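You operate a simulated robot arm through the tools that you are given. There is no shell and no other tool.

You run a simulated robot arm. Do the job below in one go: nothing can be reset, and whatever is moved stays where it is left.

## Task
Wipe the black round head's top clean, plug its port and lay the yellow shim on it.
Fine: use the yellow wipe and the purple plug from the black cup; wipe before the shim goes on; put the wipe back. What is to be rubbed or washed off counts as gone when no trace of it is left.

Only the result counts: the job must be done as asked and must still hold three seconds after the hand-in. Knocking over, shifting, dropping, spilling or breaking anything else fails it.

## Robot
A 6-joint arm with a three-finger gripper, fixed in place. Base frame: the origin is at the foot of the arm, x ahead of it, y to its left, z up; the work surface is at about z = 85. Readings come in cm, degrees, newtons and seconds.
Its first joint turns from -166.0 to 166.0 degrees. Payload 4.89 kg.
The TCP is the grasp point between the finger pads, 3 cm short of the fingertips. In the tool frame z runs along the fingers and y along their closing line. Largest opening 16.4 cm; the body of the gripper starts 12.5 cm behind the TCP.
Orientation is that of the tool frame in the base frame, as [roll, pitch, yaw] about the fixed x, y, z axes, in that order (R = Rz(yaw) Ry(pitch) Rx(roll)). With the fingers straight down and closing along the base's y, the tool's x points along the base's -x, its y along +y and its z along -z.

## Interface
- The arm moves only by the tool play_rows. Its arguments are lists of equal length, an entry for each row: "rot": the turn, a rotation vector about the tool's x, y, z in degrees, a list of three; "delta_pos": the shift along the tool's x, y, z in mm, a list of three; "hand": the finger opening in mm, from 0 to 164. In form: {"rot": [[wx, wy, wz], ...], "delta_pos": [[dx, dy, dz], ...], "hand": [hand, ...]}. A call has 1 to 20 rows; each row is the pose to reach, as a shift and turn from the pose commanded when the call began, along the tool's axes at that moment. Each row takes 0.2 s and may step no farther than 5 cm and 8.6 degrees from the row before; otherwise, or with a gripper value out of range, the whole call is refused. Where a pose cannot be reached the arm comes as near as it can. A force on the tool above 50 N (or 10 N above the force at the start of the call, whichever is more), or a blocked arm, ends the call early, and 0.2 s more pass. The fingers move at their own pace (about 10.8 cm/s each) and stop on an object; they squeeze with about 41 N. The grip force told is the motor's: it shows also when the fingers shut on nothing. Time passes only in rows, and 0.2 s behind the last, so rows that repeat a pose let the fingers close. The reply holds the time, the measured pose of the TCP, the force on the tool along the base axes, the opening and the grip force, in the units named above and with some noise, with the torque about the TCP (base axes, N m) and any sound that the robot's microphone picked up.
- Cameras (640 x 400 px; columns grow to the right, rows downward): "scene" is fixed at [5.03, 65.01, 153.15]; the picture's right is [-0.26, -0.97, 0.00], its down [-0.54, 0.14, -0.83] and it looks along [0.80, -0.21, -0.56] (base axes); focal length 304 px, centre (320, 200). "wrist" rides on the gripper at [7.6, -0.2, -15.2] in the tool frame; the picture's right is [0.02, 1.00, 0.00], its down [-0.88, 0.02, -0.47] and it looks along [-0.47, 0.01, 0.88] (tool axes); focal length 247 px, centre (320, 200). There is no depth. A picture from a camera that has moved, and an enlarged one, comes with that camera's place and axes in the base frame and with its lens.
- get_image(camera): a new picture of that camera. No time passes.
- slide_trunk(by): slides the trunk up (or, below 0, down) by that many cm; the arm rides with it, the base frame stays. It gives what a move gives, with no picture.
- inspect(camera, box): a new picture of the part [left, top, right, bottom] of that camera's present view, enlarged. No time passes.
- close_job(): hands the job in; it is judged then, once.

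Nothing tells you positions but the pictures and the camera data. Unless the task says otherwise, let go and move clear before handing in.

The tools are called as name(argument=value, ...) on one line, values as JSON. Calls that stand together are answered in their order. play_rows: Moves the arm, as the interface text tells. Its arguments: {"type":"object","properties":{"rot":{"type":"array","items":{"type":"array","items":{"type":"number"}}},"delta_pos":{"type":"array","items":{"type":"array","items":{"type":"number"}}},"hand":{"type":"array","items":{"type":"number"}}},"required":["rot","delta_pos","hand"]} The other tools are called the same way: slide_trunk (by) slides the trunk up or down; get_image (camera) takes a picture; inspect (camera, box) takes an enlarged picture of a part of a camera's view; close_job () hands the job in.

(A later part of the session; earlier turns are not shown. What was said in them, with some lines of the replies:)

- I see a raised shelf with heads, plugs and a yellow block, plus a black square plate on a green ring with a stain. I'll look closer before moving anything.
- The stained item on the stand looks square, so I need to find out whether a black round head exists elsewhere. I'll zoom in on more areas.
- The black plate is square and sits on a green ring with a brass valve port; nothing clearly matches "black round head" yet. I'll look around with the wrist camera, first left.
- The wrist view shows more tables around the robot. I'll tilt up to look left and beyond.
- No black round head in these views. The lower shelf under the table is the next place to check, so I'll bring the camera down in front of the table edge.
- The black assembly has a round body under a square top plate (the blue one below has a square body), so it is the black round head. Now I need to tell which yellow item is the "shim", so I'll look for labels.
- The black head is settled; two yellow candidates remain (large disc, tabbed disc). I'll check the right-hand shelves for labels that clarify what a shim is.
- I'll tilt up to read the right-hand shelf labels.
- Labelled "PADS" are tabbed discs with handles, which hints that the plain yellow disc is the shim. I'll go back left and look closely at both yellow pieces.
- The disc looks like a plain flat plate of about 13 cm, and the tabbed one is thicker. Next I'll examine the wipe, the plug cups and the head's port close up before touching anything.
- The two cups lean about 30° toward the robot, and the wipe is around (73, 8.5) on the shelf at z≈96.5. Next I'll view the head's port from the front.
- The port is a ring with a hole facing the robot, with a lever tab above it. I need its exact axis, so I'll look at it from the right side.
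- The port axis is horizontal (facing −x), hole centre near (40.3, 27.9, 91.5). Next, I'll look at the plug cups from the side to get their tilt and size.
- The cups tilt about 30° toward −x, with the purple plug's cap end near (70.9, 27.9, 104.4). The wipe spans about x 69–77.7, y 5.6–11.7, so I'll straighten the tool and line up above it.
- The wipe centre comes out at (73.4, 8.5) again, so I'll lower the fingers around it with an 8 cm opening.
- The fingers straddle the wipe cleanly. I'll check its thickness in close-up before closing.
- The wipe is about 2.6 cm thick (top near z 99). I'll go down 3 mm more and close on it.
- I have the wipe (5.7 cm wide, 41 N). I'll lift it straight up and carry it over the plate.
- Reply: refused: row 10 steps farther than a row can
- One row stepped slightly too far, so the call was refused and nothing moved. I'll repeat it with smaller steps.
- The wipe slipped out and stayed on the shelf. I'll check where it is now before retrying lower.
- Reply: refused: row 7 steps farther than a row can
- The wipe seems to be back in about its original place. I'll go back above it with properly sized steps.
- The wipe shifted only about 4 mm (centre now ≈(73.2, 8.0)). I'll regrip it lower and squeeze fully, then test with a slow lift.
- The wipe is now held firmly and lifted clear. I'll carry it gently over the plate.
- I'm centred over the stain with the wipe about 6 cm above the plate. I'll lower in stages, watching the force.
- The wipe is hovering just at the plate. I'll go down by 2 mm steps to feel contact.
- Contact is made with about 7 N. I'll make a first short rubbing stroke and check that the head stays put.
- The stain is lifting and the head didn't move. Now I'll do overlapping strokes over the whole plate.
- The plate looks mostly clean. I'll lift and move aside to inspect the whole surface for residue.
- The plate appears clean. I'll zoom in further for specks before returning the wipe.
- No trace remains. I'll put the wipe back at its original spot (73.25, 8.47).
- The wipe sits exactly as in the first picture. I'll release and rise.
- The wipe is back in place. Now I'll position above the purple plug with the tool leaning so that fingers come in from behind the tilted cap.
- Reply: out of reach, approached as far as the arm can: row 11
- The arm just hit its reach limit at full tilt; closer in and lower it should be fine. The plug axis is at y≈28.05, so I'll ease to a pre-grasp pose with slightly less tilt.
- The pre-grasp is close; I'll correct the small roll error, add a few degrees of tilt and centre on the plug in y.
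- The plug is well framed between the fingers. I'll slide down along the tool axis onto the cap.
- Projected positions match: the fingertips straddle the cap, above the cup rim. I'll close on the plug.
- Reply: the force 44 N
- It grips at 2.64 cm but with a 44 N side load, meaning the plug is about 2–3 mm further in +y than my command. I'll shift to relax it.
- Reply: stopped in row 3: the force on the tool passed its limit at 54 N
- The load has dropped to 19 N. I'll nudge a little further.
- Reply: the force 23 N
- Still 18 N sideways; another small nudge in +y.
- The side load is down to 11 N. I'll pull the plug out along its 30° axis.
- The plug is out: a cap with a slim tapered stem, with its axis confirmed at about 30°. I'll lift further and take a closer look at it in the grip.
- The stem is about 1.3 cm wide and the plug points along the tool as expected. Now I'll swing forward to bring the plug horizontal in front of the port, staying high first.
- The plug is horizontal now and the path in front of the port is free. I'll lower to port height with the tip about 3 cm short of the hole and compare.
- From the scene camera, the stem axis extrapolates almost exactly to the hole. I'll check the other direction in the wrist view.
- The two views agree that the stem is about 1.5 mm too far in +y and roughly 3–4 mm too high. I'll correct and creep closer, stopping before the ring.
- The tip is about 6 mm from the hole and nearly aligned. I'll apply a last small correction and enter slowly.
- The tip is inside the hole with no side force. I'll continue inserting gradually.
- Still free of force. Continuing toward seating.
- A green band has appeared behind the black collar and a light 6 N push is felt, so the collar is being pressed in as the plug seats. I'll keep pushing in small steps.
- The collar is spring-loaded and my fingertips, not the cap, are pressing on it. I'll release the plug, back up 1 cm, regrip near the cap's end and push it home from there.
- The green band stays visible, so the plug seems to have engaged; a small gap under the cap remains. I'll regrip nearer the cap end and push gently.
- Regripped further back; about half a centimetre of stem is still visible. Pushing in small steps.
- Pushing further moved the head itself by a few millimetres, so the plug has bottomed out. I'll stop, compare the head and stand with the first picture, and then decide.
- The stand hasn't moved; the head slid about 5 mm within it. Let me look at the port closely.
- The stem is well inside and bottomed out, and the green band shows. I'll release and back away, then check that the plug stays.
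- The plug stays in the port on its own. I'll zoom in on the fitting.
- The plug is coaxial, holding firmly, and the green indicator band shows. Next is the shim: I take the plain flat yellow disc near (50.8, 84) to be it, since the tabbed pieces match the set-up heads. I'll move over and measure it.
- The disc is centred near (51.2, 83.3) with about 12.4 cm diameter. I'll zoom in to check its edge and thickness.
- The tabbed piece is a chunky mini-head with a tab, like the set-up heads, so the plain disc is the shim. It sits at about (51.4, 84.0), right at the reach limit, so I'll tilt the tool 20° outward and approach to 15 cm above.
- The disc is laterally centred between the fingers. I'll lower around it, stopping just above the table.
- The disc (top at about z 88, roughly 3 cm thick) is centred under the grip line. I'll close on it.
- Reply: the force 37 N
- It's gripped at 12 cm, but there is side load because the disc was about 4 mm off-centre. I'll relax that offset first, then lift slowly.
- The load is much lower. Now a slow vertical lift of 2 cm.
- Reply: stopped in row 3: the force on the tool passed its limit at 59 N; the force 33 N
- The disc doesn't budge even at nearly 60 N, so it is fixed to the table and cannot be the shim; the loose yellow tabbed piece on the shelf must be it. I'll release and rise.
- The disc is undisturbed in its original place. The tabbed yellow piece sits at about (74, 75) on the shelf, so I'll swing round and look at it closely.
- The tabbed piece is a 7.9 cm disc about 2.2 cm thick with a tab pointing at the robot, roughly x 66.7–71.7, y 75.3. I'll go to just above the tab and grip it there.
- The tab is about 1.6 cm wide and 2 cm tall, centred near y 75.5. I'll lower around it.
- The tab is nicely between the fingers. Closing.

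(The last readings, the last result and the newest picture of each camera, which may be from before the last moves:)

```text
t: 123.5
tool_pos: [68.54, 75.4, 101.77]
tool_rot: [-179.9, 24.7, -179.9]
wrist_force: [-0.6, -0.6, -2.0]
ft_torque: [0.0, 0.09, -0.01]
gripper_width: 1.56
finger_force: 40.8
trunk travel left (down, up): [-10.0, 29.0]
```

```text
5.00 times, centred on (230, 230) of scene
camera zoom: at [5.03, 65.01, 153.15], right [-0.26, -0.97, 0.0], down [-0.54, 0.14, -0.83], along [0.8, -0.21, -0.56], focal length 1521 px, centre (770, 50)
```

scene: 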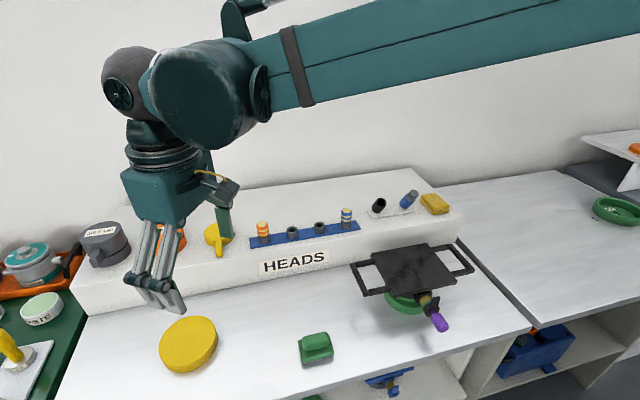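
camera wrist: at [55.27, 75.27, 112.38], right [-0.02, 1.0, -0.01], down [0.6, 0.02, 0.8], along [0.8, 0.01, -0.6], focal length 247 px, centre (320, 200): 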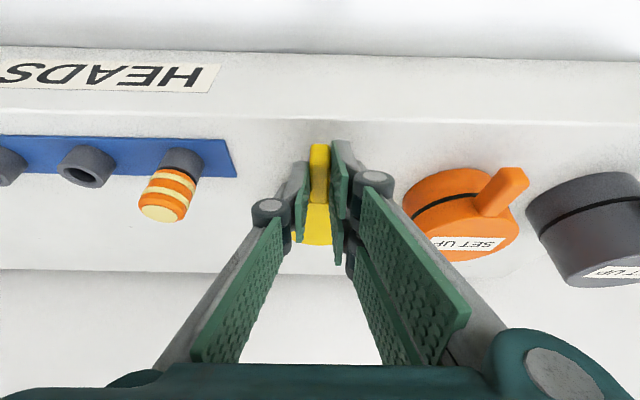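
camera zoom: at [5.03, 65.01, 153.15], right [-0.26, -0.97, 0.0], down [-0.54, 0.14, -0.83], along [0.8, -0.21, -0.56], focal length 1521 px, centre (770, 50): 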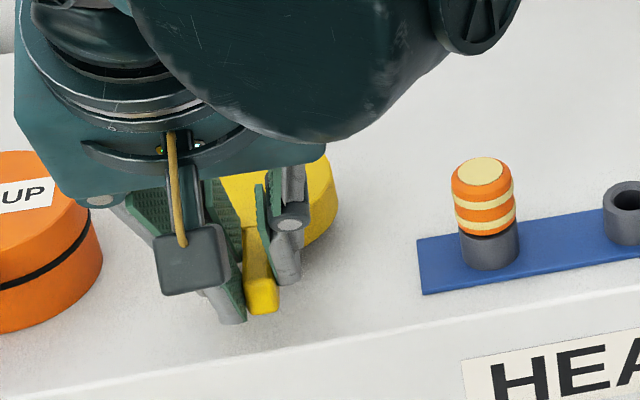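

The tabbed piece lifts freely (about 2 N), confirming it as the loose shim. I'll raise it and carry it over the plate.

play_rows(rot=[[0, 0, 0], [0, 0, 0], [0, 0, 0], [0, 0, 0], [0, 0, 0], [0, 0, 0]], delta_pos=[[-6, 0, -13], [-14, 0, -30], [-24, 0, -52], [-34, 0, -75], [-44, 0, -98], [-54, 0, -118]], hand=[0, 0, 0, 0, 0, 0])

play_rows(rot=[[0, 0, 0], [0, 0, 0], [0, 0, 0], [0, 0, 0], [0, 0, 0], [0, 0, 0], [0, 0, 0], [0, 0, 0], [0, 0, 0], [0, 0, 0], [0, 0, 0], [0, 0, 0], [0, 0, 0], [0, 0, 0], [0, 0, 0], [0, 0, 0], [0, 0, 0], [0, 0, 0]], delta_pos=[[6, -13, -3], [15, -33, -7], [27, -60, -12], [40, -90, -18], [53, -120, -25], [67, -150, -31], [80, -180, -37], [94, -210, -43], [107, -240, -49], [120, -270, -55], [134, -300, -62], [147, -330, -68], [160, -360, -74], [174, -390, -80], [187, -420, -86], [198, -445, -91], [206, -463, -95], [211, -475, -98]], hand=[0, 0, 0, 0, 0, 0, 0, 0, 0, 0, 0, 0, 0, 0, 0, 0, 0, 0])

get_image(camera="wrist")

get_image(camera="scene")

```text
t: 124.9
tool_pos: [68.43, 75.6, 114.66]
tool_rot: [-179.7, 24.9, -179.9]
wrist_force: [-0.6, 0.0, -2.1]
ft_torque: [-0.05, 0.12, -0.04]
gripper_width: 1.56
finger_force: 41.0
trunk travel left (down, up): [-10.0, 29.0]
```

```text
t: 128.7
tool_pos: [45.22, 28.15, 114.74]
tool_rot: [-179.7, 24.8, -179.8]
wrist_force: [0.3, -0.1, -1.2]
ft_torque: [-0.04, 0.14, -0.02]
gripper_width: 1.55
finger_force: 40.3
trunk travel left (down, up): [-10.0, 29.0]
```

```text
taken
camera wrist: at [31.91, 27.85, 125.46], right [-0.02, 1.0, -0.01], down [0.6, 0.02, 0.8], along [0.8, 0.01, -0.6], focal length 247 px, centre (320, 200)
```

wrist: 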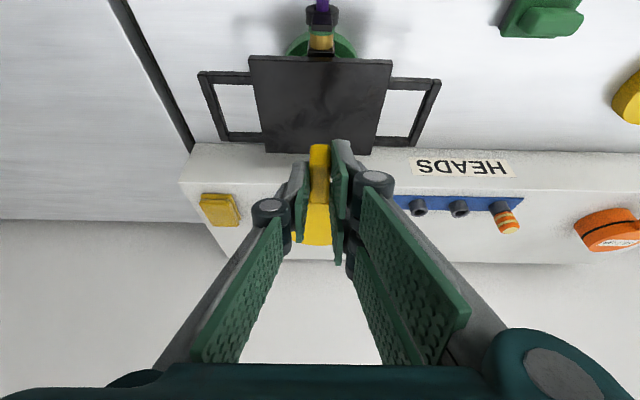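

```text
taken
```

scene: 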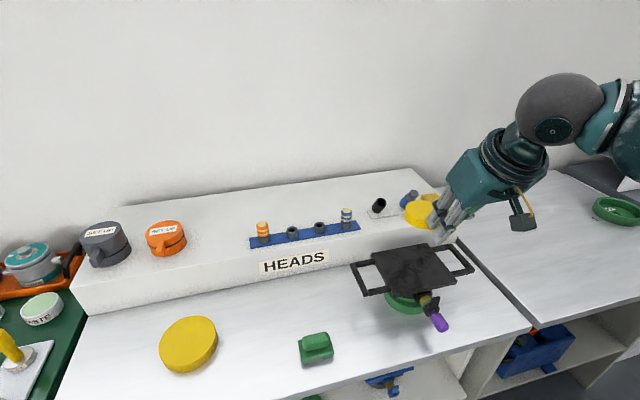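

Plug and wipe are as left, and the shim is held level over the plate. I'll lower it to about 1.5 cm above the plate and check.

play_rows(rot=[[0, 0, 0], [0, 0, 0], [0, 0, 0], [0, 0, 0], [0, 0, 0], [0, 0, 0]], delta_pos=[[11, -1, 24], [22, -1, 48], [33, -1, 72], [43, -1, 93], [51, -1, 110], [55, -1, 120]], hand=[0, 0, 0, 0, 0, 0])

get_image(camera="wrist")

inspect(camera="scene", box=[340, 200, 490, 320])

```text
t: 130.1
tool_pos: [45.3, 27.94, 101.54]
tool_rot: [-179.9, 25.0, -179.7]
wrist_force: [-0.5, 0.5, -1.3]
ft_torque: [0.06, 0.06, -0.01]
gripper_width: 1.56
finger_force: 40.8
trunk travel left (down, up): [-10.0, 29.0]
```

```text
taken
camera wrist: at [32.0, 27.67, 112.32], right [-0.02, 1.0, -0.01], down [0.6, 0.02, 0.8], along [0.8, 0.01, -0.6], focal length 247 px, centre (320, 200)
```

wrist: 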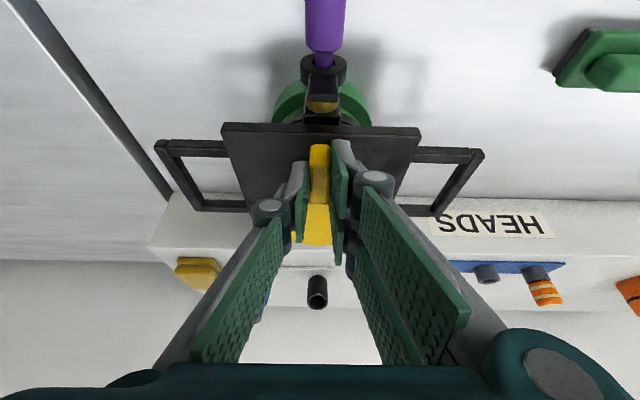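

```text
3.33 times, centred on (415, 260) of scene
camera zoom: at [5.03, 65.01, 153.15], right [-0.26, -0.97, 0.0], down [-0.54, 0.14, -0.83], along [0.8, -0.21, -0.56], focal length 1014 px, centre (3, 0)
```

zoom: 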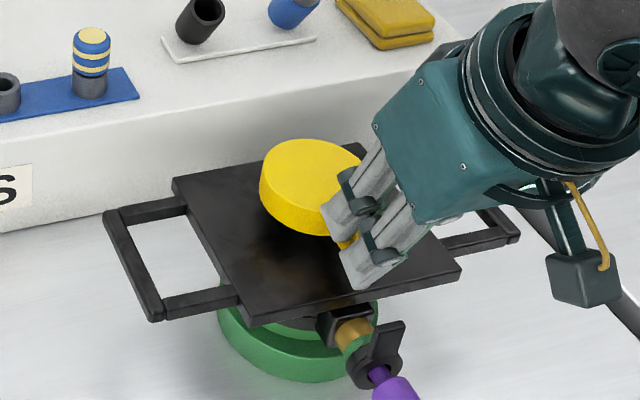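

The shim is level and well centred. I'll lower the last bit in small steps until contact.

play_rows(rot=[[0, 0, 0], [0, 0, 0], [0, 0, 0], [0, 0, 0]], delta_pos=[[1.7, 0, 3.6], [3.4, 0, 7.3], [4.6, 0, 10], [5.4, 0, 11.8]], hand=[0, 0, 0, 0])

play_rows(rot=[[0, 0, 0], [0, 0, 0]], delta_pos=[[0.6, 0, 1.4], [1.3, 0, 2.7]], hand=[0, 0])

inspect(camera="scene", box=[370, 220, 470, 300])

```text
t: 131.1
tool_pos: [45.43, 27.95, 100.24]
tool_rot: [-179.9, 24.9, -179.9]
wrist_force: [-0.1, 0.0, -1.7]
ft_torque: [0.01, 0.1, 0.01]
gripper_width: 1.55
finger_force: 41.7
trunk travel left (down, up): [-10.0, 29.0]
```

```text
t: 131.7
tool_pos: [45.38, 27.89, 99.95]
tool_rot: [-179.9, 24.9, 180.0]
wrist_force: [-0.1, 0.2, -1.4]
ft_torque: [-0.01, 0.05, -0.02]
gripper_width: 1.55
finger_force: 41.5
trunk travel left (down, up): [-10.0, 29.0]
```

```text
5.00 times, centred on (420, 260) of scene
camera zoom: at [5.03, 65.01, 153.15], right [-0.26, -0.97, 0.0], down [-0.54, 0.14, -0.83], along [0.8, -0.21, -0.56], focal length 1521 px, centre (-180, -100)
```

zoom: 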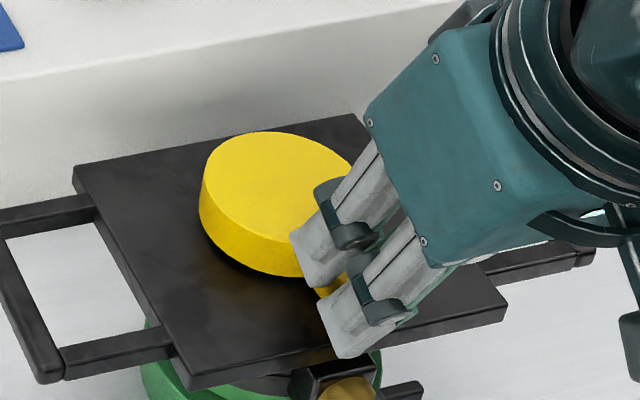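

Almost touching. A couple more millimetres.

play_rows(rot=[[0, 0, 0], [0, 0, 0]], delta_pos=[[0.4, 0, 0.9], [0.8, 0, 1.8]], hand=[0, 0])

play_rows(rot=[[0, 0, 0], [0, 0, 0]], delta_pos=[[0.3, 0, 0.7], [0.6, 0, 1.4]], hand=[0, 0])

```text
t: 132.3
tool_pos: [45.29, 27.98, 99.73]
tool_rot: [-179.9, 24.8, -179.9]
wrist_force: [0.2, -0.5, -1.1]
ft_torque: [0.0, 0.1, 0.0]
gripper_width: 1.54
finger_force: 41.1
trunk travel left (down, up): [-10.0, 29.0]
```

```text
t: 132.9
tool_pos: [45.32, 27.88, 99.68]
tool_rot: [-179.9, 24.9, -179.9]
wrist_force: [0.1, -1.1, 4.5]
ft_torque: [0.18, -0.46, -0.04]
gripper_width: 1.57
finger_force: 40.6
trunk travel left (down, up): [-10.0, 29.0]
```

Contact made (about 5 N). I'll open the fingers and withdraw upward.

play_rows(rot=[[0, 0, 0], [0, 0, 0], [0, 0, 0], [0, 0, 0], [0, 0, 0], [0, 0, 0], [0, 0, 0], [0, 0, 0], [0, 0, 0]], delta_pos=[[0, 0, -0.4], [0, 0, -0.4], [0, 0, -0.4], [0, 0, -0.4], [-4, 0, -9], [-12, 0, -28], [-25, 0, -55], [-40, 0, -90], [-55, 0, -130]], hand=[22, 32, 40, 40, 40, 40, 40, 40, 40])

get_image(camera="wrist")

inspect(camera="scene", box=[340, 210, 490, 340])

```text
t: 134.9
tool_pos: [44.71, 28.0, 113.78]
tool_rot: [-179.9, 24.7, -179.8]
wrist_force: [1.3, 0.4, -1.6]
ft_torque: [-0.09, 0.09, -0.03]
gripper_width: 4.0
finger_force: 0.1
trunk travel left (down, up): [-10.0, 29.0]
```

```text
taken
camera wrist: at [31.45, 27.71, 124.49], right [-0.02, 1.0, -0.01], down [0.6, 0.02, 0.8], along [0.8, 0.01, -0.6], focal length 247 px, centre (320, 200)
```

wrist: 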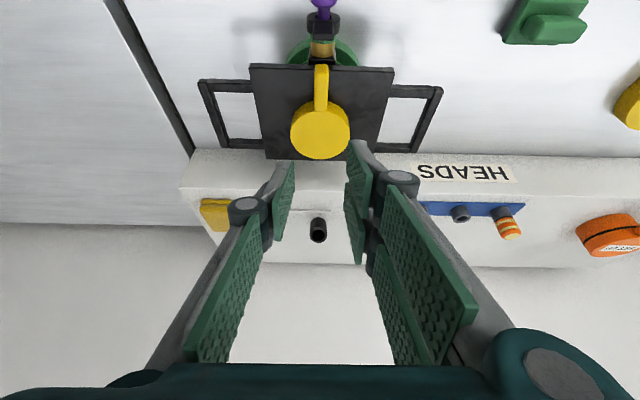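

```text
3.08 times, centred on (415, 275) of scene
camera zoom: at [5.03, 65.01, 153.15], right [-0.26, -0.97, 0.0], down [-0.54, 0.14, -0.83], along [0.8, -0.21, -0.56], focal length 936 px, centre (28, -31)
```

zoom: 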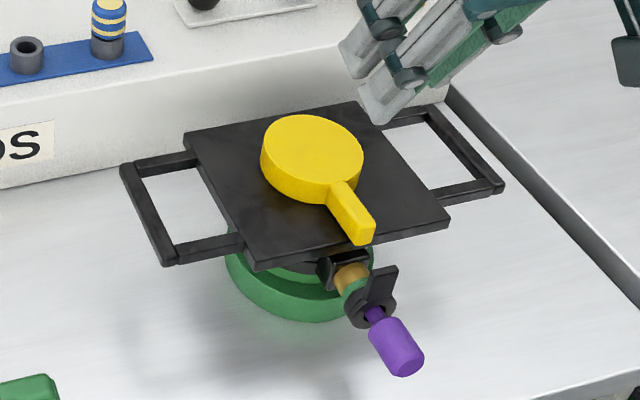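

The shim lies flat on the wiped plate with the plug still in the port. I'll retreat well clear and do a final check.

play_rows(rot=[[0, 4, 0], [0, 8, 0], [0, 12, 0], [0, 16, 0], [0, 20, 0], [0, 24, 0]], delta_pos=[[-5, 0, -30], [-10, 0, -60], [-15, 0, -90], [-20, -20, -120], [-25, -40, -140], [-25, -60, -160]], hand=[40, 40, 60, 60, 60, 60])

get_image(camera="scene")

inspect(camera="scene", box=[360, 230, 480, 340])

inspect(camera="scene", box=[425, 285, 465, 335])

get_image(camera="wrist")

```text
t: 136.3
tool_pos: [40.38, 22.12, 129.26]
tool_rot: [-179.9, 0.8, 180.0]
wrist_force: [-0.3, 0.5, 0.2]
ft_torque: [-0.08, 0.03, -0.01]
gripper_width: 5.98
finger_force: 0.0
trunk travel left (down, up): [-10.0, 29.0]
```

```text
taken
```

scene: 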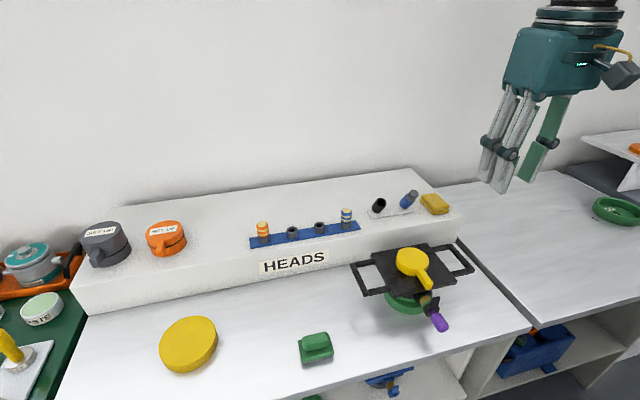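

```text
3.64 times, centred on (420, 285) of scene
camera zoom: at [5.03, 65.01, 153.15], right [-0.26, -0.97, 0.0], down [-0.54, 0.14, -0.83], along [0.8, -0.21, -0.56], focal length 1106 px, centre (-44, -109)
```

zoom: 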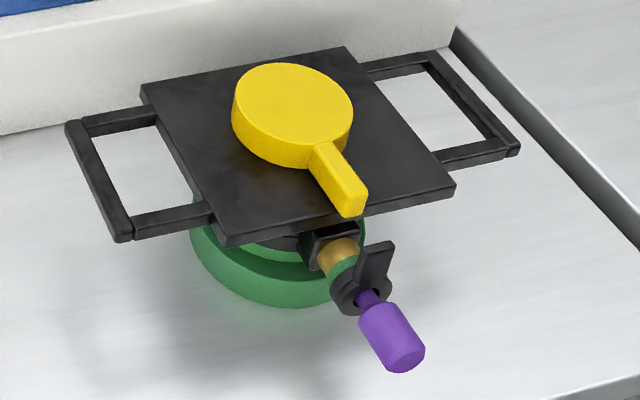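

```text
8.00 times, centred on (445, 310) of scene
camera zoom: at [5.03, 65.01, 153.15], right [-0.26, -0.97, 0.0], down [-0.54, 0.14, -0.83], along [0.8, -0.21, -0.56], focal length 2434 px, centre (-680, -680)
```

zoom: 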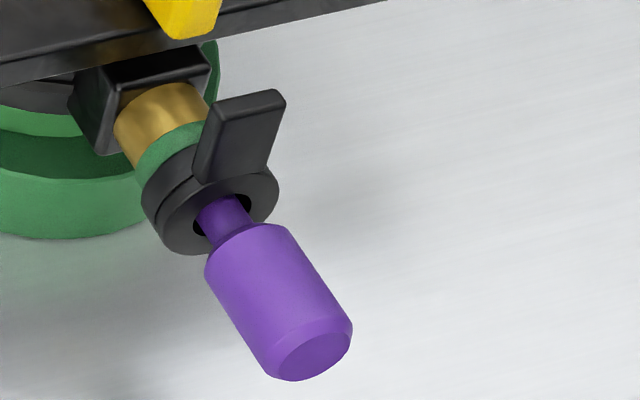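

```text
taken
camera wrist: at [32.56, 21.79, 144.53], right [-0.02, 1.0, 0.0], down [0.87, 0.02, 0.49], along [0.49, 0.01, -0.87], focal length 247 px, centre (320, 200)
```

wrist: 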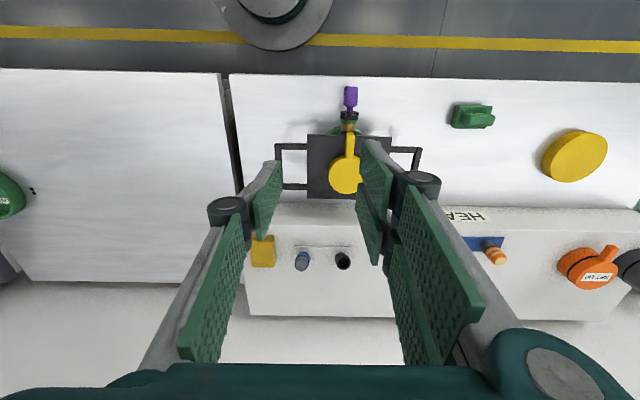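

Everything is in place:
- The plate is clean.
- The purple plug sits in the port with its green band showing.
- The yellow shim lies flat on top.
- The wipe is back where it was, and the arm is clear.

I'll hand the job in now.

close_job()

```text
The job is handed in.
```

I've handed the job in. The black round head's top is wiped clean, its port is plugged with the purple plug from the black cup, and a yellow shim lies flat on it. The wipe was done before the shim went on, and the wipe is back in its original spot.

- **Which yellow piece:** I used the tabbed yellow piece from the shelf. The plain yellow disc on the table was my first guess, but it would not lift even at nearly 60 N, so I took it to be fixed and left it. It hasn't moved.
- **Plug depth:** about 0.7 cm of stem still shows between the collar and the cap. Pushing further only moved the head, so I took the plug as fully in. A green band appeared on the port during insertion, which I read as a sign that it is seated, and the plug stays in by itself.
- **Head moved slightly:** pushing the plug slid the head about 0.6 cm back in its stand. The stand itself did not move, and I did not pull the head back.
- **Wipe:** my first grip slipped and shifted the wipe about 4 mm on the shelf. When I put it back, it lined up with where it first lay.
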